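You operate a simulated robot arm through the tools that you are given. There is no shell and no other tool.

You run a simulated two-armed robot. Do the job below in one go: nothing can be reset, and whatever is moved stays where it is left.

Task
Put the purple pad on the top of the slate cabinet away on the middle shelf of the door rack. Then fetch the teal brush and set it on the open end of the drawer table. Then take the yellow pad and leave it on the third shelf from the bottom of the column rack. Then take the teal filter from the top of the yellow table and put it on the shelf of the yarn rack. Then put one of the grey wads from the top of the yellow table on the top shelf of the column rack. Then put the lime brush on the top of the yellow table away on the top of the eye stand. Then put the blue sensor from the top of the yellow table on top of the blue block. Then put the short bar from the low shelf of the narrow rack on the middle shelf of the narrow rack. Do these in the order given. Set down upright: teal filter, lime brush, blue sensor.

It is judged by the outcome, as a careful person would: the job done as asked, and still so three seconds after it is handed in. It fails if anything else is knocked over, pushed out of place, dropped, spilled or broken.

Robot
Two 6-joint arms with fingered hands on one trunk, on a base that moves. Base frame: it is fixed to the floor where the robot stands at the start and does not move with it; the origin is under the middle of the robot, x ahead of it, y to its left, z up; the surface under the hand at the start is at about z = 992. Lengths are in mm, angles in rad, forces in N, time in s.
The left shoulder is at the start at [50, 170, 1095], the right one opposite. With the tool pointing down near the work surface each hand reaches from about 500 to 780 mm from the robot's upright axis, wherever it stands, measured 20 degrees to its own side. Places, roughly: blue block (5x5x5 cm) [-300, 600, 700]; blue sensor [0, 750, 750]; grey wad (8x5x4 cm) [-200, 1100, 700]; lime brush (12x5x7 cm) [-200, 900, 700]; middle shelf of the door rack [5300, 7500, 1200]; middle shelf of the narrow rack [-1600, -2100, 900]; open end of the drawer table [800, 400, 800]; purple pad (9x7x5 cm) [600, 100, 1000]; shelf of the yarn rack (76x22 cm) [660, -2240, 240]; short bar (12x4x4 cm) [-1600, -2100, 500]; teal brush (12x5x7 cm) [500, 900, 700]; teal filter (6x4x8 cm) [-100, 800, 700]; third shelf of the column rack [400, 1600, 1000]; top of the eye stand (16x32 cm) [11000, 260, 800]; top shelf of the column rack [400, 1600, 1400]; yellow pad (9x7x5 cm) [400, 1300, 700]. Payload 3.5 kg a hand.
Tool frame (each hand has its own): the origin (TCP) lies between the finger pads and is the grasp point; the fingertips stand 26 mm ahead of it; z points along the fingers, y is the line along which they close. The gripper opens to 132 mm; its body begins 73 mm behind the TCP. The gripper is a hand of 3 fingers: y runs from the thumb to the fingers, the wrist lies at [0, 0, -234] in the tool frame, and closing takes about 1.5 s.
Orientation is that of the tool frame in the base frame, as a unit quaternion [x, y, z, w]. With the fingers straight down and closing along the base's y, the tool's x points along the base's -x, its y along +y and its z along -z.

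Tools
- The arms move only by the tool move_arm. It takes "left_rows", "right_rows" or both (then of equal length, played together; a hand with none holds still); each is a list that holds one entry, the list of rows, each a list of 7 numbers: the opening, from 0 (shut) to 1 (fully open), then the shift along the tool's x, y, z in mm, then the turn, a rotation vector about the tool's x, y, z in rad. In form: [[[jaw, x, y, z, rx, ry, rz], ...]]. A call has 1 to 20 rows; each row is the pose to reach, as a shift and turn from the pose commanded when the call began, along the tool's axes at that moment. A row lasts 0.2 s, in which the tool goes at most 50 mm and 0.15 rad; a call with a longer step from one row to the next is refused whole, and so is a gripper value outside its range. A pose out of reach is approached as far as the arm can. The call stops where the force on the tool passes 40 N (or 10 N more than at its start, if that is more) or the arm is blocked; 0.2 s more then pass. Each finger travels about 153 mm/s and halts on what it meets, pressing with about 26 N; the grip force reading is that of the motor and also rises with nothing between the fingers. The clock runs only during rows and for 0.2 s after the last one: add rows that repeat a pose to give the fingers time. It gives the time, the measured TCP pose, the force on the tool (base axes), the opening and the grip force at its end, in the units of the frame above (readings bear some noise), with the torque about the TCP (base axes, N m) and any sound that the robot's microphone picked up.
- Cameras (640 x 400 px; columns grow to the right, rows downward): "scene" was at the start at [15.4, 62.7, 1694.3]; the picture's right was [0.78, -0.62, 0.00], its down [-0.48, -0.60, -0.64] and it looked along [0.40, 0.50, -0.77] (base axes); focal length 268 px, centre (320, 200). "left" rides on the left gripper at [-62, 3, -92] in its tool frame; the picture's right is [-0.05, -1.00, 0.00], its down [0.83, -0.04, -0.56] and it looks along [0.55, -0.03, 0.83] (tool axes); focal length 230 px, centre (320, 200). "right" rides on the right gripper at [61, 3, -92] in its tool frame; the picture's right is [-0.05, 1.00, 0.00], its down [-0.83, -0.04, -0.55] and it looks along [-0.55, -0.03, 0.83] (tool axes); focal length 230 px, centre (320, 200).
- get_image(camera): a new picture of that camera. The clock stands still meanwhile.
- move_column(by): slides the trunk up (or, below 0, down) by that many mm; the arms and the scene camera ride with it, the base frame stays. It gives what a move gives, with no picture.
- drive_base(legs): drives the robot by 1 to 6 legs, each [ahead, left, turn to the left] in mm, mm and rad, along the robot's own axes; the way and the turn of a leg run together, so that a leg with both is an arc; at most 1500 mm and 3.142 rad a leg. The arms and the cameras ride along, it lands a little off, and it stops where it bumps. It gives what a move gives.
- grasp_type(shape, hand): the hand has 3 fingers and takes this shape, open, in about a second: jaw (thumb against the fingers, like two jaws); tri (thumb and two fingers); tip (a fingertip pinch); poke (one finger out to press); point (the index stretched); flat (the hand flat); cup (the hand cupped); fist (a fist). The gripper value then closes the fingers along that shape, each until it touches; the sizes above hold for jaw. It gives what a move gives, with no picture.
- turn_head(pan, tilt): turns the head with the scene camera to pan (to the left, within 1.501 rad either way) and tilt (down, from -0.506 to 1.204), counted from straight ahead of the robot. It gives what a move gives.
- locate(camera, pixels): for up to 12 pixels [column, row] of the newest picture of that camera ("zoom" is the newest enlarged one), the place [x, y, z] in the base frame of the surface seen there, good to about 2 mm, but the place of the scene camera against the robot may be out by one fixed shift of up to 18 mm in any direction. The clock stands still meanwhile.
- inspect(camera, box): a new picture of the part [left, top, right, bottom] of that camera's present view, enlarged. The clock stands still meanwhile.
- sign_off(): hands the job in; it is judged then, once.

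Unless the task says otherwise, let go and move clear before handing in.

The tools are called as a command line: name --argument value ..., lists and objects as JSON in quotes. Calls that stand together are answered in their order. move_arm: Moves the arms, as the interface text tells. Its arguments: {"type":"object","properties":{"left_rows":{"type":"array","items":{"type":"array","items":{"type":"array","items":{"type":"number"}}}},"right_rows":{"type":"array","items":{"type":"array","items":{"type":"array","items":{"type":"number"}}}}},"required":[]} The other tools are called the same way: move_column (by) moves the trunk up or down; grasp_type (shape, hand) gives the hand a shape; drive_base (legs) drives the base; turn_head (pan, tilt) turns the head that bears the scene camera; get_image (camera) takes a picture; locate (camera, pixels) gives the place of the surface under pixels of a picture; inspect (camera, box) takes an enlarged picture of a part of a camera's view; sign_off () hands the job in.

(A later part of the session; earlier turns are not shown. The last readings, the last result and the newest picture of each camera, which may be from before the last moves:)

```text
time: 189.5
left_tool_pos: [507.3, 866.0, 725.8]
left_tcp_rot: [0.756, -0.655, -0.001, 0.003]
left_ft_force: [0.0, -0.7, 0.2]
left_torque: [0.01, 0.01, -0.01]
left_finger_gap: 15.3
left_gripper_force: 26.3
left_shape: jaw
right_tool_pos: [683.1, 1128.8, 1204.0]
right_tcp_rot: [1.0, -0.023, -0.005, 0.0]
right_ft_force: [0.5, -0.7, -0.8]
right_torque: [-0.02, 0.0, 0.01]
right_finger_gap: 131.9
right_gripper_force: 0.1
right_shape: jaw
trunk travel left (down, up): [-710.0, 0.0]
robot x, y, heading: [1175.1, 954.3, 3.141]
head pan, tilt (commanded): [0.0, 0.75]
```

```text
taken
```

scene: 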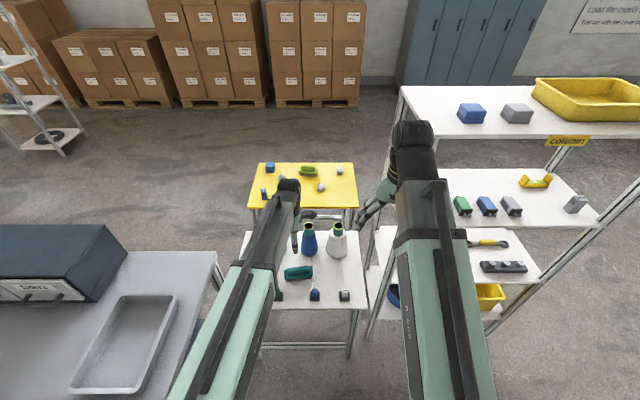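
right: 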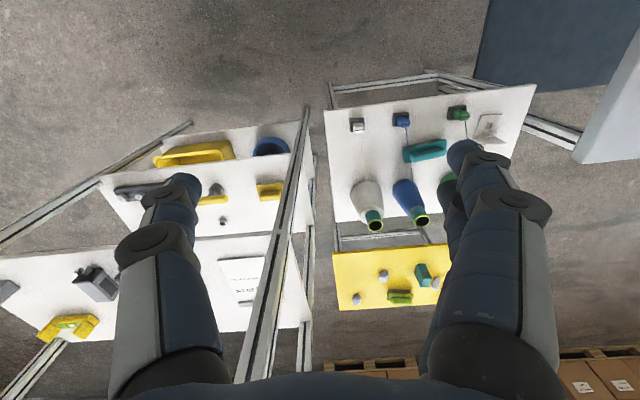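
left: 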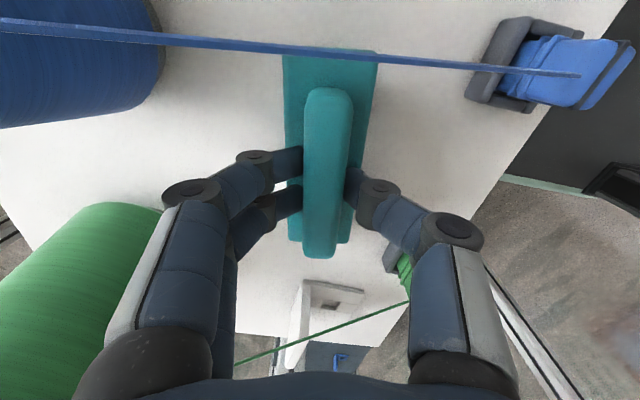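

Firm grip (26 N, gap 15). Lifting 12 mm, shifting 17 mm toward −y to centre between the two threads, then straight up.

move_arm --left_rows '[[[0, 0, 0, -4, 0, 0, 0], [0, 0, 0, -8, 0, 0, 0], [0, 0, 0, -12, 0, 0, 0], [0, 6, 0.8, -12, 0, 0, 0], [0, 12, 1.6, -12, 0, 0, 0], [0, 16.8, 2.4, -12, 0, 0, 0], [0, 16.8, 2.4, -12, 0, 0, 0]]]'

get_image --camera "left"

```text
time: 191.1
left_tool_pos: [506.6, 849.5, 736.0]
left_tcp_rot: [0.756, -0.654, -0.001, 0.004]
left_ft_force: [0.7, 0.0, -1.6]
left_torque: [0.02, 0.0, 0.01]
left_finger_gap: 15.0
left_gripper_force: 26.2
left_shape: jaw
right_tool_pos: [682.4, 1130.0, 1203.1]
right_tcp_rot: [1.0, -0.022, -0.007, 0.0]
right_ft_force: [-0.2, 0.0, 0.1]
right_torque: [0.0, 0.03, -0.03]
right_finger_gap: 131.7
right_gripper_force: 0.0
right_shape: jaw
trunk travel left (down, up): [-710.0, 0.0]
robot x, y, heading: [1174.8, 959.9, 3.139]
head pan, tilt (commanded): [0.0, 0.75]
```

```text
taken
```

left: 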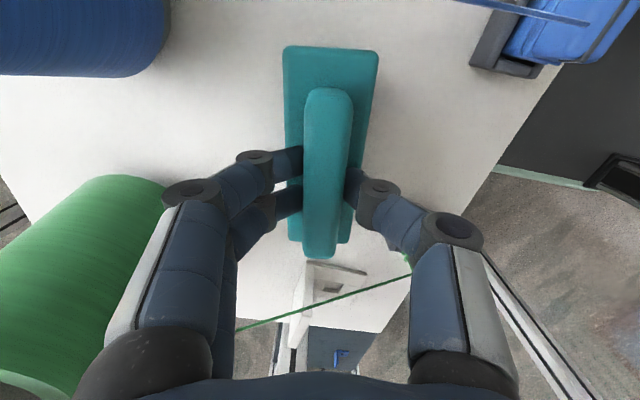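

The blue thread is now well off the brush and the green one is still clear below it at row ~300. Rising straight up.

move_arm --left_rows '[[[0, 0, 0, -15, 0, 0, 0], [0, 0, 0, -35, 0, 0, 0], [0, 0, 0, -60, 0, 0, 0], [0, 0, 0, -90, 0, 0, 0], [0, 0, 0, -125, 0, 0, 0], [0, 0, 0, -165, 0, 0, 0], [0, 0, 0, -205, 0, 0, 0], [0, 0, 0, -245, 0, 0, 0], [0, 0, 0, -245, 0, 0, 0]]]'

get_image --camera "left"

get_image --camera "scene"

```text
time: 193.1
left_tool_pos: [509.5, 849.9, 982.4]
left_tcp_rot: [0.756, -0.655, -0.001, 0.003]
left_ft_force: [-0.3, 0.9, -2.0]
left_torque: [0.02, 0.0, -0.01]
left_finger_gap: 15.0
left_gripper_force: 26.4
left_shape: jaw
right_tool_pos: [682.9, 1130.9, 1203.3]
right_tcp_rot: [1.0, -0.023, -0.006, 0.0]
right_ft_force: [-0.5, 0.1, 1.2]
right_torque: [0.04, -0.02, 0.0]
right_finger_gap: 132.0
right_gripper_force: 0.1
right_shape: jaw
trunk travel left (down, up): [-710.0, 0.0]
robot x, y, heading: [1175.7, 956.5, 3.138]
head pan, tilt (commanded): [0.0, 0.75]
```

```text
taken
```

left: 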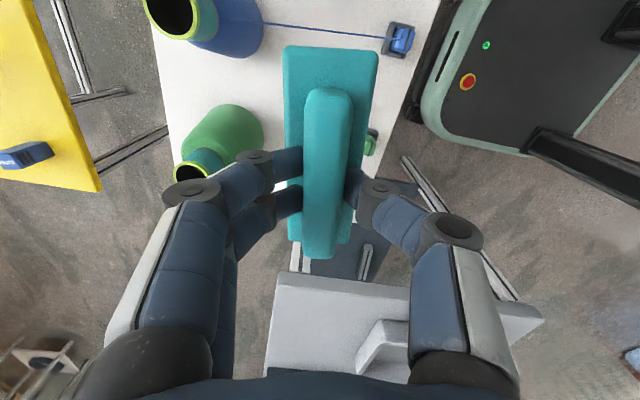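

```text
taken
```

scene: 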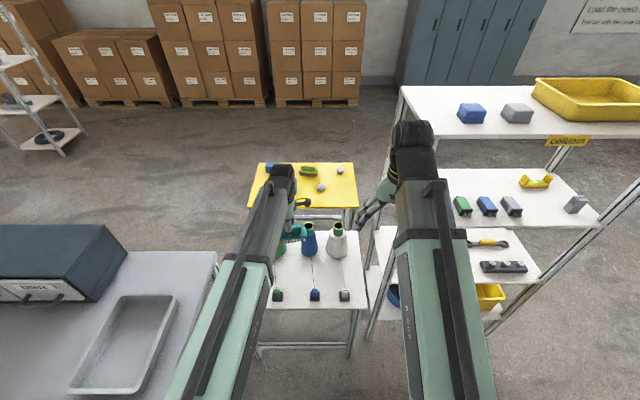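

Brush is clear and all cones stand. The placement spot (612,410) is within the left arm's reach from here, so I'll swing the hand over at this height.

move_arm --left_rows '[[[0, 37.5, -3.2, 0, 0, 0, 0], [0, 75, -6.4, 0, 0, 0, 0], [0, 112.5, -9.6, 0, 0, 0, 0], [0, 150, -12.9, 0, 0, 0, 0], [0, 187.6, -16.1, 0, 0, 0, 0], [0, 225.1, -19.3, 0, 0, 0, 0], [0, 262.6, -22.5, 0, 0, 0, 0], [0, 300.1, -25.7, 0, 0, 0, 0], [0, 337.6, -28.9, 0, 0, 0, 0], [0, 375.1, -32.2, 0, 0, 0, 0], [0, 412.7, -35.4, 0, 0, 0, 0], [0, 450.2, -38.6, 0, 0, 0, 0], [0, 450.2, -38.6, 0, 0, 0, 0]]]'

get_image --camera "left"

get_image --camera "scene"

```text
time: 195.9
left_tool_pos: [611.7, 408.6, 982.1]
left_tcp_rot: [0.756, -0.654, -0.002, 0.002]
left_ft_force: [1.1, -0.6, -0.3]
left_torque: [-0.04, 0.0, 0.0]
left_finger_gap: 14.9
left_gripper_force: 25.9
left_shape: jaw
right_tool_pos: [683.1, 1130.3, 1203.3]
right_tcp_rot: [1.0, -0.023, -0.005, -0.001]
right_ft_force: [-0.4, 0.8, -0.2]
right_torque: [0.01, 0.0, 0.0]
right_finger_gap: 131.6
right_gripper_force: 0.1
right_shape: jaw
trunk travel left (down, up): [-710.0, 0.0]
robot x, y, heading: [1170.1, 956.6, 3.143]
head pan, tilt (commanded): [0.0, 0.75]
```

```text
taken
```

left: 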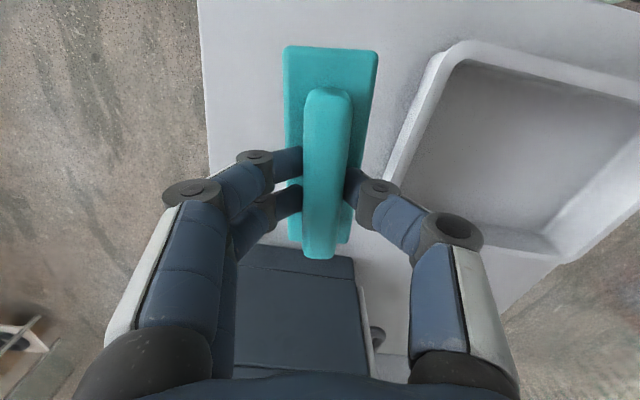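

```text
taken
```

scene: 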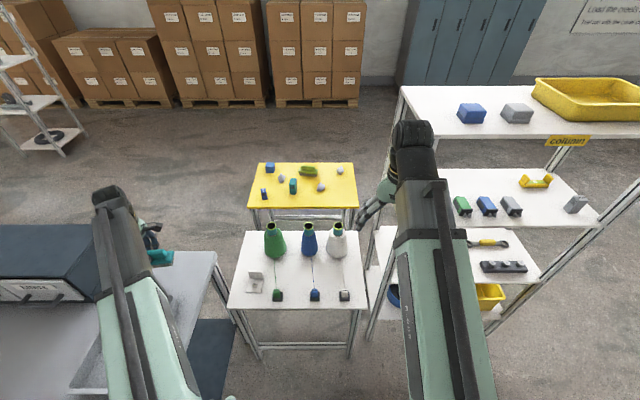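

The brush hovers over the free strip; the left view shows the table edge at left and the tray at right. Measuring the clearances before lowering.

locate --camera "left" --pixels '[[250, 100], [208, 100], [390, 130], [425, 80], [400, 175], [270, 30], [290, 252], [330, 262], [440, 60], [370, 180]]'

```text
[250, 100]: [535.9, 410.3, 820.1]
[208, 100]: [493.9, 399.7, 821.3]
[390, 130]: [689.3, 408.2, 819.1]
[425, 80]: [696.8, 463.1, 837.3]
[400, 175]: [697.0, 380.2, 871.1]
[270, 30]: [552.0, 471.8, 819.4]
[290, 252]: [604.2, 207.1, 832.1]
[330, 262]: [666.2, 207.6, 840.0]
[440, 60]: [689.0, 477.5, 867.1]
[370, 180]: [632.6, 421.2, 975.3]
```

Strip spans x 490–689; I'll shift 15 mm to x≈597 and lower until the bristles touch at z=820 (TCP≈886).

move_arm --left_rows '[[[0, -1, 7.5, 20, 0, 0, 0], [0, -2.1, 14.9, 45, 0, 0, 0], [0, -2.1, 14.9, 70, 0, 0, 0], [0, -2.1, 14.9, 85, 0, 0, 0], [0, -2.1, 14.9, 92, 0, 0, 0], [0, -2.1, 14.9, 95, 0, 0, 0], [0, -2.1, 14.9, 95, 0, 0, 0]]]'

inspect --camera "left" --box '[180, 20, 460, 280]'

```text
time: 197.5
left_tool_pos: [597.8, 408.8, 886.5]
left_tcp_rot: [0.756, -0.654, -0.002, 0.003]
left_ft_force: [-0.3, -0.1, -1.1]
left_torque: [-0.03, 0.0, -0.01]
left_finger_gap: 15.0
left_gripper_force: 25.6
left_shape: jaw
right_tool_pos: [683.1, 1130.3, 1203.9]
right_tcp_rot: [1.0, -0.023, -0.006, 0.0]
right_ft_force: [0.2, -0.9, -0.2]
right_torque: [0.02, 0.02, -0.01]
right_finger_gap: 131.7
right_gripper_force: 0.1
right_shape: jaw
trunk travel left (down, up): [-710.0, 0.0]
robot x, y, heading: [1171.5, 953.2, 3.136]
head pan, tilt (commanded): [0.0, 0.75]
```

```text
1.54 times, centred on (320, 150) of left
```

zoom: 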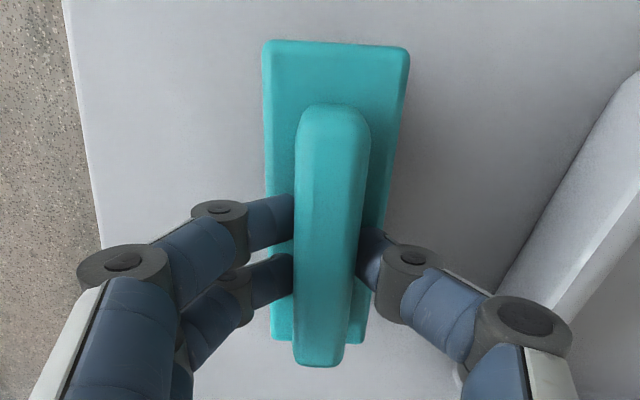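

Near contact (force easing from −2.0 to −1.1). One more millimetre, then open modestly.

move_arm --left_rows '[[[0, 0, 0, 1, 0, 0, 0], [0, 0, 0, 1.5, 0, 0, 0], [0.15, 0, 0, 1.5, 0, 0, 0], [0.25, 0, 0, 1.5, 0, 0, 0], [0.35, 0, 0, 1.5, 0, 0, 0], [0.35, 0, 0, 1.5, 0, 0, 0], [0.35, 0, 0, 1.5, 0, 0, 0]]]'

get_image --camera "left"

```text
time: 199.1
left_tool_pos: [596.1, 408.6, 885.8]
left_tcp_rot: [0.756, -0.654, -0.003, 0.003]
left_ft_force: [0.0, -0.3, 0.8]
left_torque: [0.0, 0.0, 0.02]
left_finger_gap: 45.6
left_gripper_force: 0.1
left_shape: jaw
right_tool_pos: [682.9, 1129.4, 1204.1]
right_tcp_rot: [1.0, -0.023, -0.006, 0.0]
right_ft_force: [-0.6, -0.6, -0.3]
right_torque: [0.0, 0.0, -0.03]
right_finger_gap: 132.0
right_gripper_force: 0.0
right_shape: jaw
trunk travel left (down, up): [-710.0, 0.0]
robot x, y, heading: [1174.6, 957.3, 3.14]
head pan, tilt (commanded): [0.0, 0.75]
```

```text
taken
```

left: 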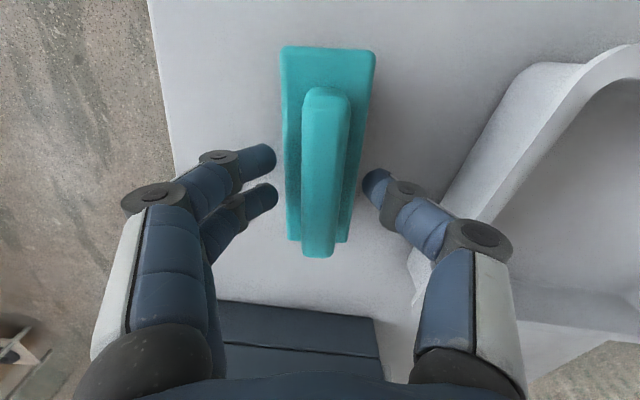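

Brush stands free on the drawer table. Raising the hand straight up.

move_arm --left_rows '[[[0.35, 0, 0, -15, 0, 0, 0], [0.35, 0, 0, -35, 0, 0, 0], [0.35, 0, 0, -60, 0, 0, 0], [0.35, 0, 0, -95, 0, 0, 0], [0.35, 0, 0, -135, 0, 0, 0], [0.35, 0, 0, -175, 0, 0, 0], [0.35, 0, 0, -215, 0, 0, 0], [0.35, 0, 0, -215, 0, 0, 0]]]'

get_image --camera "left"

turn_head --pan -0.5 --tilt 0.6

get_image --camera "scene"

```text
time: 200.9
left_tool_pos: [598.7, 409.3, 1100.7]
left_tcp_rot: [0.756, -0.654, -0.003, 0.002]
left_ft_force: [-0.2, 0.1, -0.7]
left_torque: [-0.01, -0.02, 0.05]
left_finger_gap: 45.8
left_gripper_force: 0.0
left_shape: jaw
right_tool_pos: [684.5, 1128.9, 1203.7]
right_tcp_rot: [1.0, -0.023, -0.006, 0.0]
right_ft_force: [0.0, -0.1, 0.4]
right_torque: [0.01, 0.0, 0.03]
right_finger_gap: 131.8
right_gripper_force: 0.0
right_shape: jaw
trunk travel left (down, up): [-710.0, 0.0]
robot x, y, heading: [1171.8, 957.2, 3.138]
head pan, tilt (commanded): [0.0, 0.75]
```

```text
taken
```

left: 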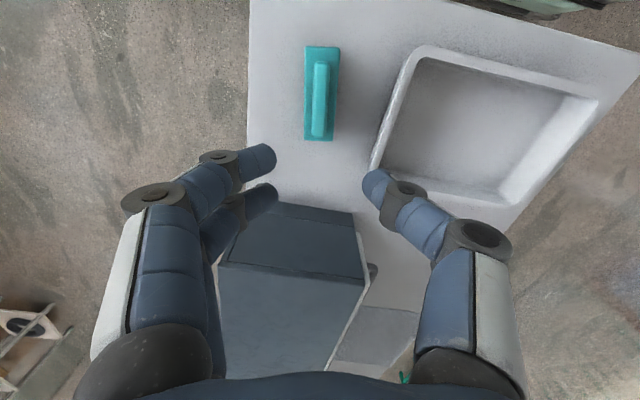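

```text
time: 201.8
left_tool_pos: [599.4, 409.7, 1100.7]
left_tcp_rot: [0.756, -0.654, -0.001, 0.004]
left_ft_force: [1.0, 0.0, 0.1]
left_torque: [0.0, 0.01, 0.0]
left_finger_gap: 45.8
left_gripper_force: 0.1
left_shape: jaw
right_tool_pos: [683.3, 1128.8, 1203.5]
right_tcp_rot: [1.0, -0.023, -0.006, 0.0]
right_ft_force: [0.1, 0.6, 0.2]
right_torque: [-0.03, -0.05, 0.02]
right_finger_gap: 132.2
right_gripper_force: 0.1
right_shape: jaw
trunk travel left (down, up): [-710.0, 0.0]
robot x, y, heading: [1178.0, 955.7, 3.138]
head pan, tilt (commanded): [-0.499, 0.6]
```

```text
taken
```

scene: 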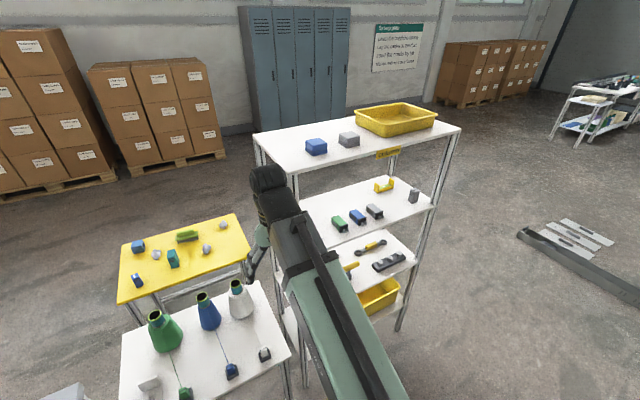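

The brush stands at (320,95) in the left view, on the open end beside the tray. Now I'll tuck the left hand back and reposition the base in front of the column rack's east side.

move_arm --left_rows '[[[0.4, -26.3, -13.8, -10, 0, 0, -0.1422], [0.5, -52.6, -27.6, -20, 0, 0, -0.2845], [0.6, -78.9, -41.4, -30, 0, 0, -0.4267], [0.7, -105.2, -55.2, -40, 0, 0, -0.569], [0.8, -131.5, -69, -50, 0, 0, -0.7112], [0.9, -157.8, -82.8, -60, 0, 0, -0.8534], [1, -184.1, -96.6, -70, 0, 0, -0.9957], [1, -210.4, -110.4, -80, 0, 0, -1.1379], [1, -236.7, -124.2, -90, 0, 0, -1.2802], [1, -263, -138, -95, 0, 0, -1.4224], [1, -263, -138, -95, 0, 0, -1.4224]]]'

drive_base --legs '[[-200, 0, 0], [0, -500, 0]]'

turn_head --pan 0.0 --tilt 0.75

get_image --camera "scene"

```text
time: 204.2
left_tool_pos: [698.4, 690.9, 1195.1]
left_tcp_rot: [1.0, -0.001, -0.004, 0.001]
left_ft_force: [0.1, 0.1, -0.1]
left_torque: [0.02, 0.01, 0.0]
left_finger_gap: 132.0
left_gripper_force: 0.1
left_shape: jaw
right_tool_pos: [682.1, 1129.8, 1203.6]
right_tcp_rot: [1.0, -0.022, -0.006, 0.001]
right_ft_force: [-1.0, -0.1, 0.0]
right_torque: [0.0, 0.05, 0.03]
right_finger_gap: 132.0
right_gripper_force: 0.0
right_shape: jaw
trunk travel left (down, up): [-710.0, 0.0]
robot x, y, heading: [1173.1, 957.0, 3.139]
head pan, tilt (commanded): [-0.499, 0.6]
```

```text
time: 208.4
left_tool_pos: [901.1, 1192.8, 1193.6]
left_tcp_rot: [1.0, -0.005, -0.004, 0.001]
left_ft_force: [-0.3, -0.1, 0.4]
left_torque: [-0.02, 0.0, 0.0]
left_finger_gap: 131.9
left_gripper_force: 0.0
left_shape: jaw
right_tool_pos: [888.1, 1633.2, 1202.9]
right_tcp_rot: [1.0, -0.026, -0.006, 0.0]
right_ft_force: [-0.2, 0.3, -0.4]
right_torque: [0.02, -0.01, 0.0]
right_finger_gap: 131.9
right_gripper_force: 0.1
right_shape: jaw
trunk travel left (down, up): [-710.0, 0.0]
robot x, y, heading: [1376.1, 1460.3, 3.133]
head pan, tilt (commanded): [-0.499, 0.6]
```

```text
time: 209.3
left_tool_pos: [901.2, 1192.5, 1195.2]
left_tcp_rot: [1.0, -0.004, -0.003, 0.001]
left_ft_force: [-0.5, 0.3, 0.5]
left_torque: [-0.01, 0.0, -0.01]
left_finger_gap: 131.8
left_gripper_force: 0.1
left_shape: jaw
right_tool_pos: [888.2, 1632.7, 1202.1]
right_tcp_rot: [1.0, -0.025, -0.006, 0.0]
right_ft_force: [-0.9, 0.8, 0.3]
right_torque: [0.01, 0.01, 0.0]
right_finger_gap: 131.8
right_gripper_force: 0.0
right_shape: jaw
trunk travel left (down, up): [-710.0, 0.0]
robot x, y, heading: [1372.8, 1454.8, 3.134]
head pan, tilt (commanded): [0.0, 0.75]
```

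```text
taken
```

scene: 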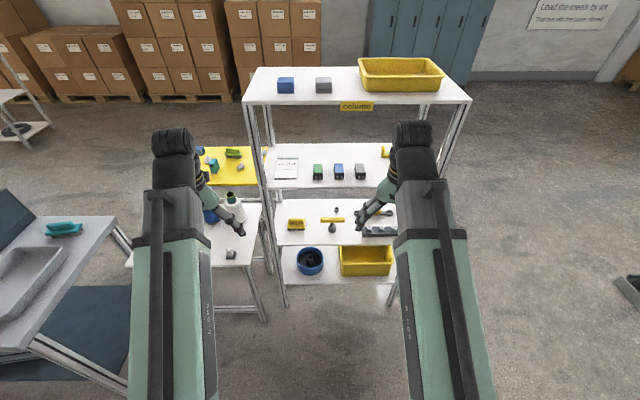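

The column rack's four shelves are clear: yellow pad at (296,224) on the second shelf, paper and three small boxes on the third. Zooming for details.

inspect --camera "scene" --box '[255, 130, 415, 250]'

locate --camera "scene" --pixels '[[296, 220], [289, 224], [303, 224], [274, 244], [272, 187], [262, 145], [300, 185], [350, 160], [318, 172], [360, 172], [245, 104], [468, 102]]'

```text
3.33 times, centred on (335, 190) of scene
```

zoom: 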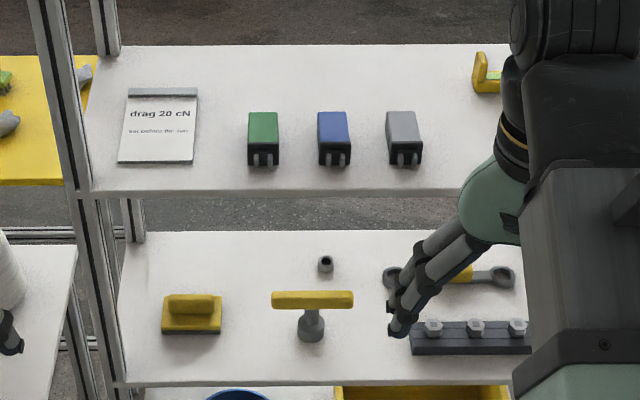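

```text
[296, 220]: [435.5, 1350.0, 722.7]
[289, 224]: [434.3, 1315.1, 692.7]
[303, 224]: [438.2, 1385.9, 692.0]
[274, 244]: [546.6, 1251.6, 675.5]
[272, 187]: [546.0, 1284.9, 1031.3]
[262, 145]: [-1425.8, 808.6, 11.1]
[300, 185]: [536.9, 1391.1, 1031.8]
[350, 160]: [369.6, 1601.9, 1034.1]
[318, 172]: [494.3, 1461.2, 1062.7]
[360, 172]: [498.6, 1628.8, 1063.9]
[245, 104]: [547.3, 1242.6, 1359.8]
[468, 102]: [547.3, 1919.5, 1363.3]
```

Yellow pad: ridge along y, centre ≈(435,1350), shelf z≈663; third shelf ≈1020. I'll swing the right hand out to the right side to clear the view and the rack, then look again.

move_arm --right_rows '[[[1, 10, -40, 0, 0, 0, 0], [1, 22, -78, 0, 0, 0, 0], [1, 34, -116, 0, 0, 0, 0], [1, 46, -154, 0, 0, 0, 0], [1, 58, -192, 0, 0, 0, 0], [1, 70, -230, 0, 0, 0, 0], [1, 82, -268, 0, 0, 0, 0], [1, 95, -305, 0, 0, 0, 0], [1, 108, -342, 0, 0, 0, 0], [1, 108, -342, 0, 0, 0, 0]]]'

get_image --camera "scene"

inspect --camera "scene" --box '[255, 130, 455, 255]'

```text
time: 211.5
left_tool_pos: [901.1, 1192.7, 1193.8]
left_tcp_rot: [1.0, -0.004, -0.004, 0.001]
left_ft_force: [0.3, 0.3, 0.0]
left_torque: [-0.02, 0.03, -0.03]
left_finger_gap: 131.9
left_gripper_force: 0.0
left_shape: jaw
right_tool_pos: [1012.7, 1969.3, 1201.4]
right_tcp_rot: [1.0, -0.026, -0.007, 0.0]
right_ft_force: [0.0, -0.6, 0.0]
right_torque: [0.02, 0.01, 0.02]
right_finger_gap: 131.8
right_gripper_force: 0.0
right_shape: jaw
right hand out of reach, approached as far as the arm can: row 2, 3, 4, 5, 6
trunk travel left (down, up): [-710.0, 0.0]
robot x, y, heading: [1377.1, 1455.3, 3.134]
head pan, tilt (commanded): [0.0, 0.75]
```

```text
taken
```

scene: 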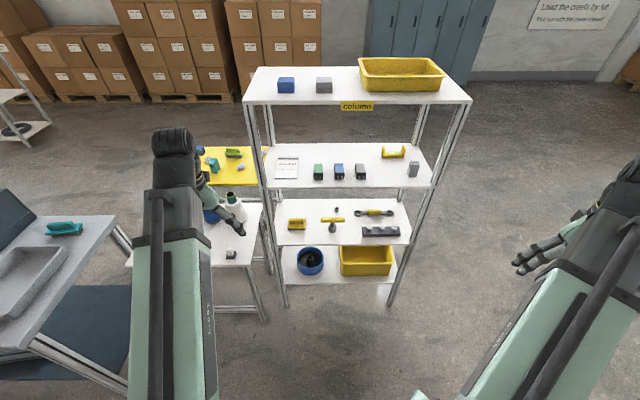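

```text
3.20 times, centred on (355, 192) of scene
```

zoom: 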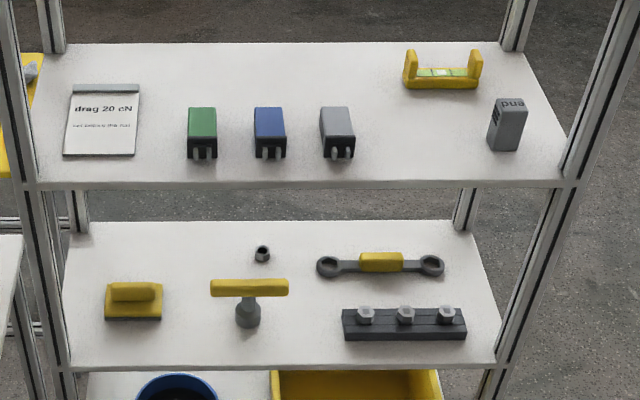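

The third shelf has a clear space between the grey box (338,130) and the grey block (507,125). Measuring that gap and the pad's outline.

locate --camera "zoom" --pixels '[[356, 152], [487, 148], [440, 92], [420, 182], [420, 140], [133, 290], [113, 290], [153, 290], [107, 316], [162, 316], [211, 300], [560, 180]]'

get_image --camera "right"

```text
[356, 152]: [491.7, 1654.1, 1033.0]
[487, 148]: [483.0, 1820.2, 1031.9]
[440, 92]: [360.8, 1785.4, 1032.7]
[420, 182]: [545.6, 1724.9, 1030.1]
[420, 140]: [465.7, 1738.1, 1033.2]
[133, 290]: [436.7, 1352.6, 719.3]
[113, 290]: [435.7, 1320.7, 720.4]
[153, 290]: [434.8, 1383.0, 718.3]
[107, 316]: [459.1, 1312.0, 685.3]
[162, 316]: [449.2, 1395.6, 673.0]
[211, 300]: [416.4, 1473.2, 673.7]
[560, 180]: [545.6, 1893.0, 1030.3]
```

```text
taken
```

right: 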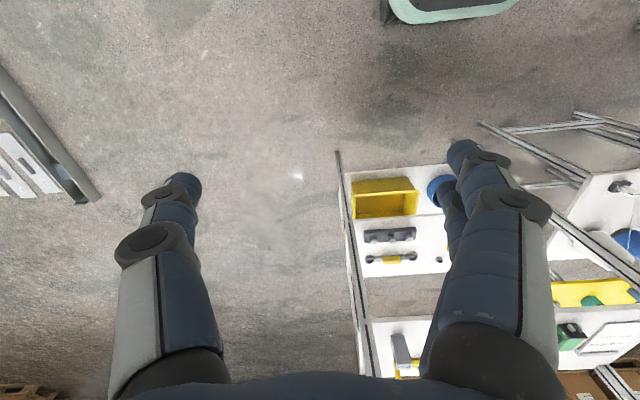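

The gap on the third shelf is y 1654–1820 (to be used later). I'll use the right hand with a 40° forward tilt, gripping the ridge by its ends (closing along y). First shift the base and bring the right hand in front of the rack.

drive_base --legs '[[0, 205, 0.008]]'

move_arm --right_rows '[[[1, -20.4, 33.9, 21, -0.0015, -0.0582, -0.004], [1, -40.8, 67.8, 42, -0.003, -0.1163, -0.008], [1, -61.3, 101.8, 63, -0.0045, -0.1745, -0.012], [1, -81.7, 135.7, 84, -0.006, -0.2327, -0.016], [1, -102.1, 169.6, 105, -0.0075, -0.2908, -0.02], [1, -122.5, 203.5, 126, -0.009, -0.349, -0.0245], [1, -142.9, 237.4, 147, -0.0105, -0.4072, -0.0286], [1, -163.3, 271.3, 168, -0.012, -0.4653, -0.0327], [1, -183.8, 305.3, 189, -0.0135, -0.5235, -0.0368], [1, -204.2, 339.2, 210, -0.015, -0.5817, -0.0408], [1, -224.6, 373.1, 231, -0.0165, -0.6398, -0.0449], [1, -245, 407, 252, -0.018, -0.698, -0.049], [1, -245, 407, 252, -0.018, -0.698, -0.049]]]'

get_image --camera "right"

```text
time: 213.1
left_tool_pos: [900.3, 982.7, 1194.4]
left_tcp_rot: [1.0, -0.001, -0.003, 0.0]
left_ft_force: [-0.3, -0.1, -0.5]
left_torque: [0.05, -0.03, -0.02]
left_finger_gap: 131.8
left_gripper_force: 0.1
left_shape: jaw
right_tool_pos: [1008.3, 1758.1, 1201.1]
right_tcp_rot: [1.0, -0.021, -0.007, -0.001]
right_ft_force: [-0.3, 0.1, 0.8]
right_torque: [0.04, 0.02, 0.01]
right_finger_gap: 132.1
right_gripper_force: 0.1
right_shape: jaw
trunk travel left (down, up): [-710.0, 0.0]
robot x, y, heading: [1375.7, 1248.4, 3.138]
head pan, tilt (commanded): [0.0, 0.75]
```

```text
time: 215.9
left_tool_pos: [902.2, 984.5, 1195.5]
left_tcp_rot: [1.0, -0.002, -0.003, 0.0]
left_ft_force: [0.5, 0.7, 0.1]
left_torque: [0.01, -0.01, 0.0]
left_finger_gap: 131.7
left_gripper_force: 0.0
left_shape: jaw
right_tool_pos: [741.8, 1362.6, 952.3]
right_tcp_rot: [0.937, 0.004, -0.348, 0.001]
right_ft_force: [0.2, -0.1, 0.1]
right_torque: [-0.01, 0.01, -0.03]
right_finger_gap: 131.8
right_gripper_force: 0.0
right_shape: jaw
right hand out of reach, approached as far as the arm can: row 5, 6, 7, 8, 9, 10
trunk travel left (down, up): [-710.0, 0.0]
robot x, y, heading: [1376.7, 1247.5, 3.139]
head pan, tilt (commanded): [0.0, 0.75]
```

```text
taken
```

right: 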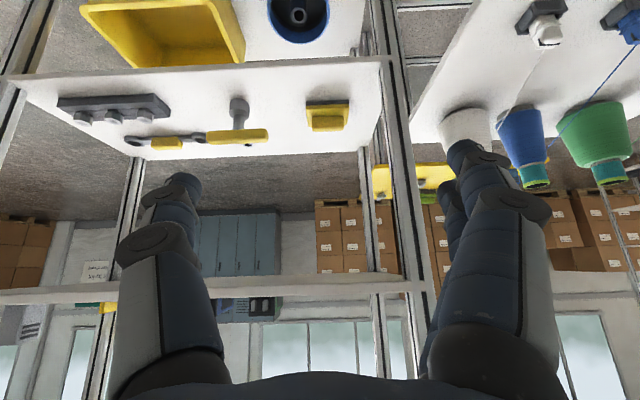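

The right camera now sees into the second shelf (yellow pad at (327,115), shelf rows 60–150; third shelf edge at row ~290). Measuring exactly.

locate --camera "right" --pixels '[[327, 107], [312, 107], [345, 107], [327, 125], [310, 128], [347, 125], [300, 75], [340, 75], [267, 135], [300, 287], [380, 150], [300, 278]]'

inspect --camera "right" --box '[200, 50, 420, 190]'

```text
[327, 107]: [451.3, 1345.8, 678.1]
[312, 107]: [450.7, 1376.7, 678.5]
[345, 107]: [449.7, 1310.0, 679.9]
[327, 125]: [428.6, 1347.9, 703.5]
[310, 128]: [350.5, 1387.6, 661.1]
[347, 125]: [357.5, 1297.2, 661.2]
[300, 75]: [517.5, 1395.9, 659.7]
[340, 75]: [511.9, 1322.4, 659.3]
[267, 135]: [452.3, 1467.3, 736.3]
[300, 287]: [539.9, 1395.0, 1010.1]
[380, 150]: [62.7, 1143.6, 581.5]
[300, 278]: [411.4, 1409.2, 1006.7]
```

```text
2.86 times, centred on (310, 120) of right
```

zoom: 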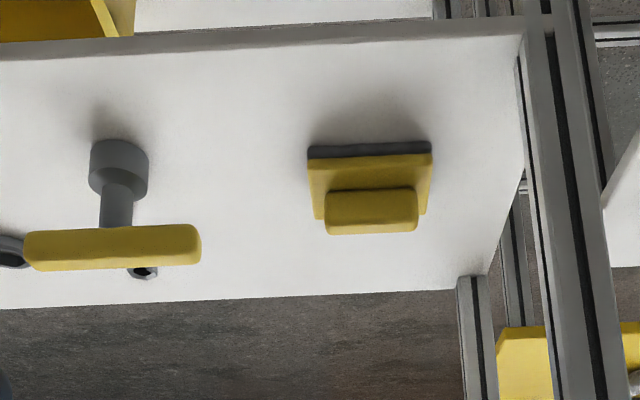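

Second shelf top z=660, underside above ≈1007; pad ridge centre ≈(420,1346). Lowering the trunk 200 mm so the hand enters level, then moving the base nearer.

move_column --by -200

drive_base --legs '[[130, 0, 0]]'

get_image --camera "right"

get_image --camera "scene"

```text
time: 218.1
left_tool_pos: [901.5, 983.1, 994.4]
left_tcp_rot: [1.0, -0.001, -0.003, 0.001]
left_ft_force: [-0.1, -0.6, 0.0]
left_torque: [0.02, -0.06, 0.01]
left_finger_gap: 131.5
left_gripper_force: 0.0
left_shape: jaw
right_tool_pos: [743.0, 1364.0, 752.6]
right_tcp_rot: [0.938, 0.004, -0.347, 0.001]
right_ft_force: [0.0, 0.6, 0.3]
right_torque: [-0.01, 0.01, -0.01]
right_finger_gap: 131.6
right_gripper_force: 0.0
right_shape: jaw
trunk travel left (down, up): [-510.0, 200.0]
robot x, y, heading: [1376.3, 1250.5, 3.142]
head pan, tilt (commanded): [0.0, 0.75]
```

```text
time: 219.4
left_tool_pos: [771.3, 982.4, 995.0]
left_tcp_rot: [1.0, 0.0, -0.004, 0.001]
left_ft_force: [0.2, -0.2, -0.2]
left_torque: [0.03, 0.01, 0.03]
left_finger_gap: 131.9
left_gripper_force: 0.1
left_shape: jaw
right_tool_pos: [612.2, 1364.2, 751.0]
right_tcp_rot: [0.938, 0.005, -0.347, 0.002]
right_ft_force: [-0.2, -0.6, -0.1]
right_torque: [0.02, 0.0, -0.03]
right_finger_gap: 131.8
right_gripper_force: 0.1
right_shape: jaw
trunk travel left (down, up): [-510.0, 200.0]
robot x, y, heading: [1247.9, 1249.2, 3.137]
head pan, tilt (commanded): [0.0, 0.75]
```

```text
taken
```

right: 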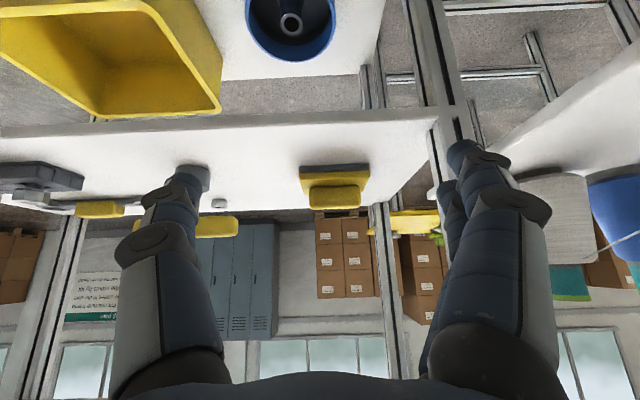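

```text
taken
```

scene: 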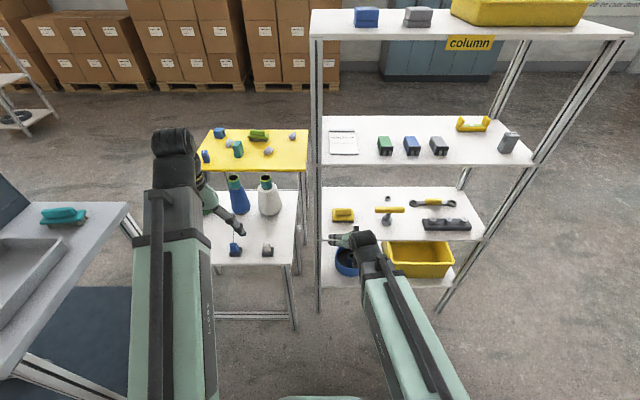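

The hand is in front of the second shelf at z 751. Measuring the pad again at close range.

locate --camera "right" --pixels '[[335, 195], [312, 195], [356, 195], [335, 206], [335, 183], [335, 178], [305, 178], [365, 175], [300, 150], [330, 130], [212, 225], [235, 222]]'

inspect --camera "right" --box '[260, 130, 420, 230]'

```text
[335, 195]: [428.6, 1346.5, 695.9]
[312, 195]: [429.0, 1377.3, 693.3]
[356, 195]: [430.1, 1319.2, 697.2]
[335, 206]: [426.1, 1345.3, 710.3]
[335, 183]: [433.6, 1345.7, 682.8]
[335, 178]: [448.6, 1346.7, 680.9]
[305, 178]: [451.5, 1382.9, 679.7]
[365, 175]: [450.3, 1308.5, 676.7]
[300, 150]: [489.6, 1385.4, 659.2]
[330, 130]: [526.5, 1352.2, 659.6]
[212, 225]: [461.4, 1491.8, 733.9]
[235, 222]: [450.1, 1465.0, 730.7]
```

```text
4.00 times, centred on (340, 180) of right
```

zoom: 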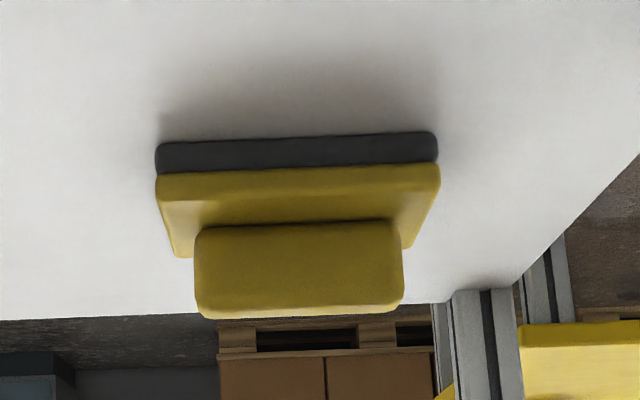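

Ridge front face at x=429, y 1313–1381, top 711; base top 680. Moving in level above the pad to (433,1347) with opening reduced.

move_arm --right_rows '[[[0.8, 0, 17.2, 0, 0, 0, 0], [0.8, -22.7, 17.2, 19.5, 0, 0, 0], [0.8, -45.3, 17.2, 38.9, 0, 0, 0], [0.8, -68, 17.2, 58.4, 0, 0, 0], [0.8, -90.7, 17.2, 77.8, 0, 0, 0], [0.8, -113.3, 17.2, 97.3, 0, 0, 0], [0.8, -136, 17.2, 116.7, 0, 0, 0], [0.8, -136, 17.2, 116.7, 0, 0, 0]]]'

get_image --camera "right"

get_image --camera "scene"

```text
time: 221.2
left_tool_pos: [772.3, 983.4, 994.5]
left_tcp_rot: [1.0, 0.0, -0.004, 0.001]
left_ft_force: [0.3, 0.1, 0.6]
left_torque: [0.01, -0.01, 0.01]
left_finger_gap: 131.9
left_gripper_force: 0.2
left_shape: jaw
right_tool_pos: [434.8, 1344.3, 751.9]
right_tcp_rot: [0.937, 0.004, -0.348, 0.001]
right_ft_force: [0.0, -0.3, 0.1]
right_torque: [-0.01, -0.02, 0.03]
right_finger_gap: 106.0
right_gripper_force: 0.0
right_shape: jaw
trunk travel left (down, up): [-510.0, 200.0]
robot x, y, heading: [1247.9, 1249.8, 3.141]
head pan, tilt (commanded): [0.0, 0.75]
```

```text
taken
```

right: 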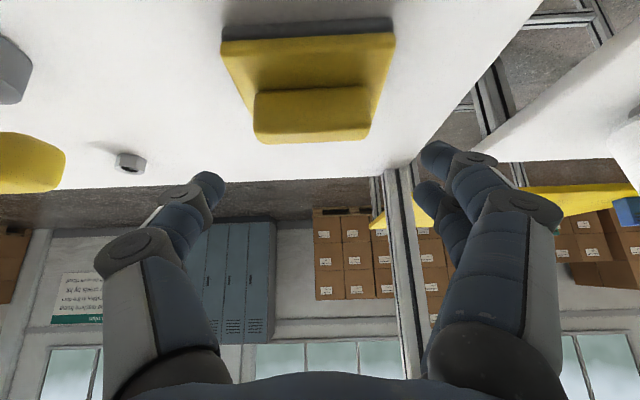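

```text
taken
```

scene: 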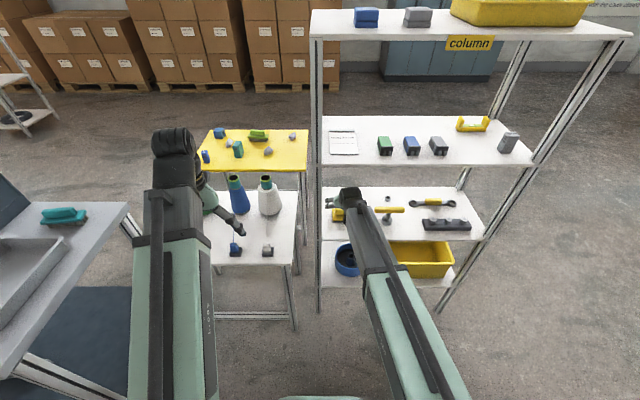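

Aligned over the pad (ridge centre 2–3 mm left of mid-grip, which I correct). Lowering to grip height.

move_arm --right_rows '[[[0.8, 7, -3, 9.6, 0, 0, 0], [0.8, 14, -3, 18.5, 0, 0, 0], [0.8, 19, -3, 25, 0, 0, 0], [0.8, 22.2, -3, 28.9, 0, 0, 0], [0.8, 22.2, -3, 28.9, 0, 0, 0]]]'

get_image --camera "right"

```text
time: 222.4
left_tool_pos: [772.2, 982.2, 994.3]
left_tcp_rot: [1.0, 0.0, -0.004, 0.001]
left_ft_force: [-0.4, -0.2, 0.0]
left_torque: [-0.04, 0.01, 0.01]
left_finger_gap: 131.9
left_gripper_force: 0.0
left_shape: jaw
right_tool_pos: [432.0, 1346.9, 716.3]
right_tcp_rot: [0.938, 0.005, -0.348, 0.002]
right_ft_force: [0.5, -0.3, -0.1]
right_torque: [-0.01, 0.0, -0.01]
right_finger_gap: 105.9
right_gripper_force: 0.1
right_shape: jaw
trunk travel left (down, up): [-510.0, 200.0]
robot x, y, heading: [1250.0, 1252.2, 3.144]
head pan, tilt (commanded): [0.0, 0.75]
```

```text
taken
```

right: 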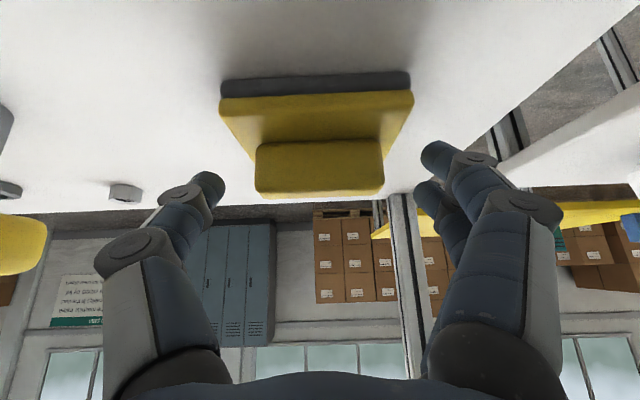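

Ridge (cols 254–384) is centred between thumb and fingers. Closing on its ends.

move_arm --right_rows '[[[0.65, 0, 0, 0, 0, 0, 0], [0.5, 0, 0, 0, 0, 0, 0], [0.4, 0, 0, 0, 0, 0, 0], [0.3, 0, 0, 0, 0, 0, 0], [0.2, 0, 0, 0, 0, 0, 0], [0.1, 0, 0, 0, 0, 0, 0], [0, 0, 0, 0, 0, 0, 0], [0, 0, 0, 0, 0, 0, 0], [0, 0, 0, 0, 0, 0, 0]]]'

get_image --camera "right"

```text
time: 224.4
left_tool_pos: [771.8, 983.1, 994.9]
left_tcp_rot: [1.0, 0.0, -0.003, 0.001]
left_ft_force: [-0.5, 1.1, -0.4]
left_torque: [0.0, 0.01, -0.01]
left_finger_gap: 132.0
left_gripper_force: 0.1
left_shape: jaw
right_tool_pos: [430.7, 1347.1, 716.3]
right_tcp_rot: [0.938, 0.005, -0.348, 0.001]
right_ft_force: [0.1, 0.5, 0.2]
right_torque: [-0.01, -0.04, 0.0]
right_finger_gap: 63.7
right_gripper_force: 26.2
right_shape: jaw
trunk travel left (down, up): [-510.0, 200.0]
robot x, y, heading: [1248.8, 1249.3, 3.139]
head pan, tilt (commanded): [0.0, 0.75]
```

```text
taken
```

right: 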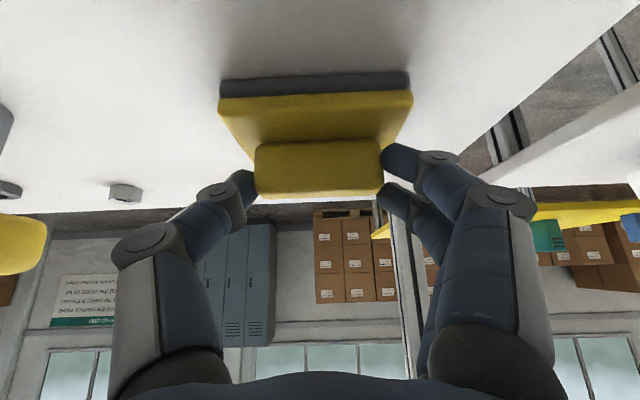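

Gripped at 63.7 mm with 26 N. Lifting gently 25 mm and checking that it stays level.

move_arm --right_rows '[[[0, -3.3, 0, -3.8, 0, 0, 0], [0, -6.5, 0, -7.6, 0, 0, 0], [0, -11, 0, -13, 0, 0, 0], [0, -16.3, 0, -19, 0, 0, 0], [0, -16.3, 0, -19, 0, 0, 0]]]'

get_image --camera "right"

```text
time: 225.6
left_tool_pos: [772.6, 982.1, 994.8]
left_tcp_rot: [1.0, 0.0, -0.003, 0.001]
left_ft_force: [0.8, -0.4, 0.3]
left_torque: [-0.01, 0.02, 0.01]
left_finger_gap: 131.8
left_gripper_force: 0.0
left_shape: jaw
right_tool_pos: [432.2, 1347.2, 741.5]
right_tcp_rot: [0.938, 0.004, -0.348, 0.002]
right_ft_force: [1.1, -0.1, -0.1]
right_torque: [0.02, 0.03, 0.0]
right_finger_gap: 63.9
right_gripper_force: 25.2
right_shape: jaw
trunk travel left (down, up): [-510.0, 200.0]
robot x, y, heading: [1246.4, 1251.3, 3.137]
head pan, tilt (commanded): [0.0, 0.75]
```

```text
taken
```

right: 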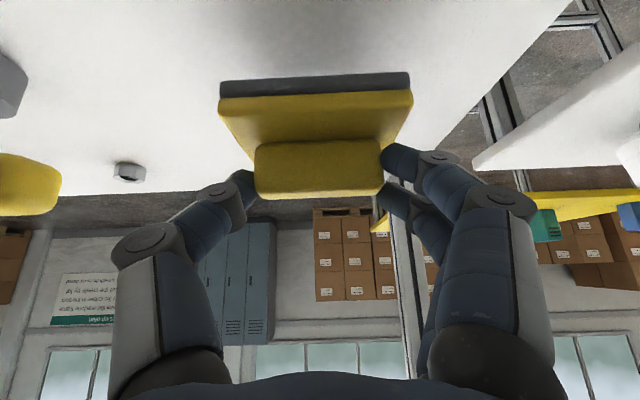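

The pad lifted rigidly with the hand. Withdrawing straight out of the shelf.

move_arm --right_rows '[[[0, 22.8, 0, -19.5, 0, 0, 0], [0, 45.5, 0, -39, 0, 0, 0], [0, 68.3, 0, -58.6, 0, 0, 0], [0, 91.1, 0, -78.1, 0, 0, 0], [0, 113.9, 0, -97.7, 0, 0, 0], [0, 136.6, 0, -117.2, 0, 0, 0], [0, 159.4, 0, -136.7, 0, 0, 0], [0, 159.4, 0, -136.7, 0, 0, 0]]]'

drive_base --legs '[[-120, 0, 0]]'

move_column --by 200

get_image --camera "right"

```text
time: 227.4
left_tool_pos: [772.1, 982.5, 995.0]
left_tcp_rot: [1.0, 0.0, -0.004, 0.0]
left_ft_force: [0.7, -0.4, 0.0]
left_torque: [-0.01, -0.01, -0.01]
left_finger_gap: 132.2
left_gripper_force: 0.0
left_shape: jaw
right_tool_pos: [640.3, 1349.6, 740.2]
right_tcp_rot: [0.938, 0.004, -0.348, 0.001]
right_ft_force: [1.1, 0.3, -1.3]
right_torque: [0.02, -0.01, 0.0]
right_finger_gap: 63.7
right_gripper_force: 26.1
right_shape: jaw
trunk travel left (down, up): [-510.0, 200.0]
robot x, y, heading: [1248.1, 1249.8, 3.143]
head pan, tilt (commanded): [0.0, 0.75]
```

```text
time: 228.6
left_tool_pos: [893.7, 982.5, 995.3]
left_tcp_rot: [1.0, -0.001, -0.004, 0.001]
left_ft_force: [0.4, 0.2, -0.8]
left_torque: [0.02, 0.0, 0.02]
left_finger_gap: 132.0
left_gripper_force: 0.0
left_shape: jaw
right_tool_pos: [760.6, 1349.4, 740.0]
right_tcp_rot: [0.938, 0.004, -0.348, 0.001]
right_ft_force: [0.7, 0.0, -0.8]
right_torque: [-0.02, 0.02, 0.01]
right_finger_gap: 63.7
right_gripper_force: 25.7
right_shape: jaw
trunk travel left (down, up): [-510.0, 200.0]
robot x, y, heading: [1364.7, 1253.9, 3.139]
head pan, tilt (commanded): [0.0, 0.75]
```

```text
time: 230.8
left_tool_pos: [892.4, 982.5, 1194.2]
left_tcp_rot: [1.0, -0.001, -0.004, 0.001]
left_ft_force: [0.2, -0.1, 0.0]
left_torque: [-0.02, 0.02, 0.0]
left_finger_gap: 131.8
left_gripper_force: 0.1
left_shape: jaw
right_tool_pos: [759.8, 1350.4, 940.5]
right_tcp_rot: [0.938, 0.004, -0.347, 0.001]
right_ft_force: [1.0, 0.6, -0.2]
right_torque: [0.0, 0.01, -0.01]
right_finger_gap: 63.9
right_gripper_force: 26.6
right_shape: jaw
trunk travel left (down, up): [-710.0, 0.0]
robot x, y, heading: [1367.0, 1251.2, 3.137]
head pan, tilt (commanded): [0.0, 0.75]
```

```text
taken
```

right: 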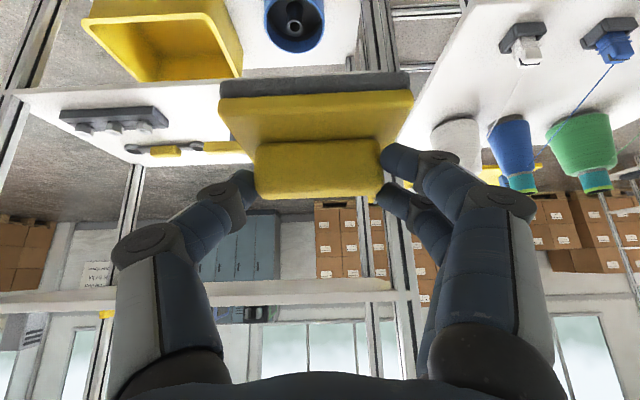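

Pad held well. Raising the hand to clear the third shelf and moving the base north to line up with the free gap.

move_arm --right_rows '[[[0, -21.5, 0, -25, 0, 0, 0], [0, -43, 0, -50.1, 0, 0, 0], [0, -64.4, 0, -75.1, 0, 0, 0], [0, -85.9, 0, -100.2, 0, 0, 0], [0, -107.4, 0, -125.2, 0, 0, 0], [0, -107.4, 0, -125.2, 0, 0, 0]]]'

drive_base --legs '[[0, -385, 0]]'

get_image --camera "right"

get_image --camera "scene"

```text
time: 232.2
left_tool_pos: [892.5, 982.5, 1194.1]
left_tcp_rot: [1.0, -0.002, -0.003, 0.0]
left_ft_force: [0.1, -0.3, -0.3]
left_torque: [0.04, -0.01, 0.02]
left_finger_gap: 131.9
left_gripper_force: 0.2
left_shape: jaw
right_tool_pos: [751.6, 1347.1, 1106.3]
right_tcp_rot: [0.938, 0.004, -0.346, 0.002]
right_ft_force: [0.1, -1.1, -0.7]
right_torque: [0.0, -0.02, 0.01]
right_finger_gap: 63.4
right_gripper_force: 25.9
right_shape: jaw
right hand out of reach, approached as far as the arm can: row 1, 2, 3, 4, 5, 6
trunk travel left (down, up): [-710.0, 0.0]
robot x, y, heading: [1363.6, 1249.4, 3.14]
head pan, tilt (commanded): [0.0, 0.75]
```

```text
time: 234.6
left_tool_pos: [892.9, 1371.4, 1195.2]
left_tcp_rot: [1.0, -0.003, -0.003, 0.001]
left_ft_force: [-0.5, 0.1, 0.7]
left_torque: [-0.02, -0.03, 0.03]
left_finger_gap: 132.0
left_gripper_force: 0.1
left_shape: jaw
right_tool_pos: [752.2, 1738.2, 1106.9]
right_tcp_rot: [0.938, 0.002, -0.347, 0.001]
right_ft_force: [0.0, 0.3, -1.8]
right_torque: [-0.02, -0.02, 0.02]
right_finger_gap: 63.4
right_gripper_force: 26.1
right_shape: jaw
trunk travel left (down, up): [-710.0, 0.0]
robot x, y, heading: [1369.5, 1638.3, 3.135]
head pan, tilt (commanded): [0.0, 0.75]
```

```text
taken
```

right: 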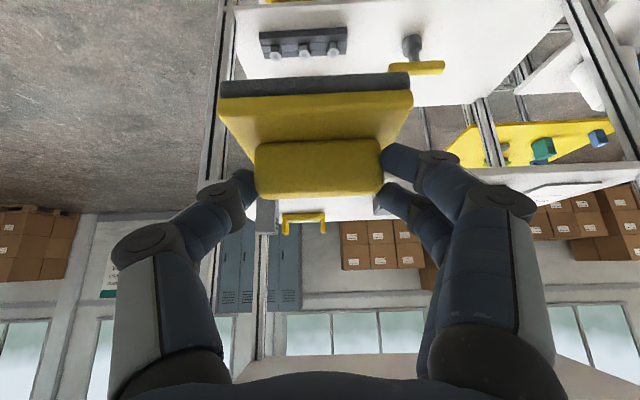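

```text
taken
```

scene: 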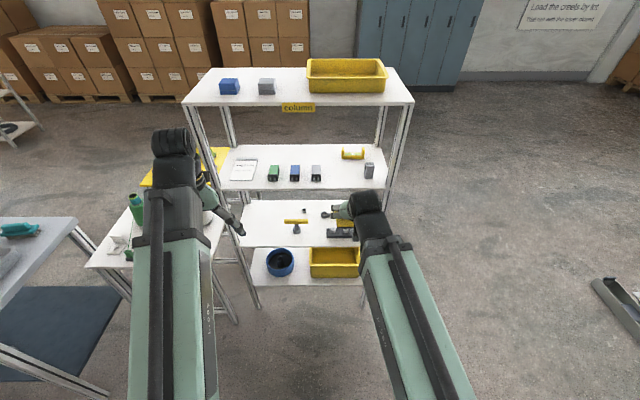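

Now looking at the third shelf edge-on (white strip at rows 190–220, bracket at (303,222), grey block at (265,215)). Measuring.

locate --camera "right" --pixels '[[340, 207], [340, 215], [266, 210], [275, 215], [300, 216], [325, 220], [340, 197], [360, 210], [520, 195], [560, 190]]'

inspect --camera "right" --box '[230, 150, 430, 275]'

```text
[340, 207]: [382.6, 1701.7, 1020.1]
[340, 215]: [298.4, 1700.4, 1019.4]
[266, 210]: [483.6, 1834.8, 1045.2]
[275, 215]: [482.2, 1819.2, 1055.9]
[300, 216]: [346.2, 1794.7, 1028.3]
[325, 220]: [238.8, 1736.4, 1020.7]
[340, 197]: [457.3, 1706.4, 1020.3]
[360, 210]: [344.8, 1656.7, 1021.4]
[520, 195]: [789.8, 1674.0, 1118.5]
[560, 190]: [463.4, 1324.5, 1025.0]
```

```text
3.20 times, centred on (330, 212) of right
```

zoom: 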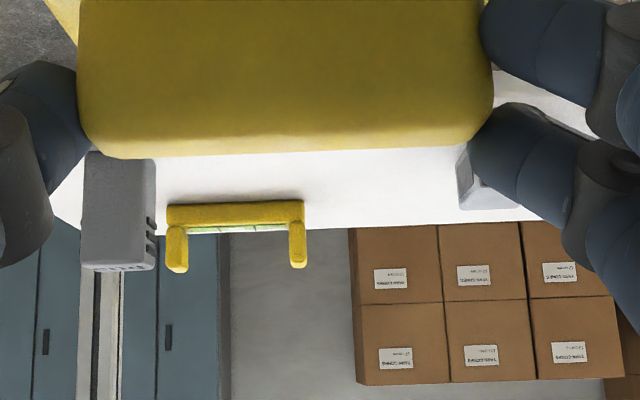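

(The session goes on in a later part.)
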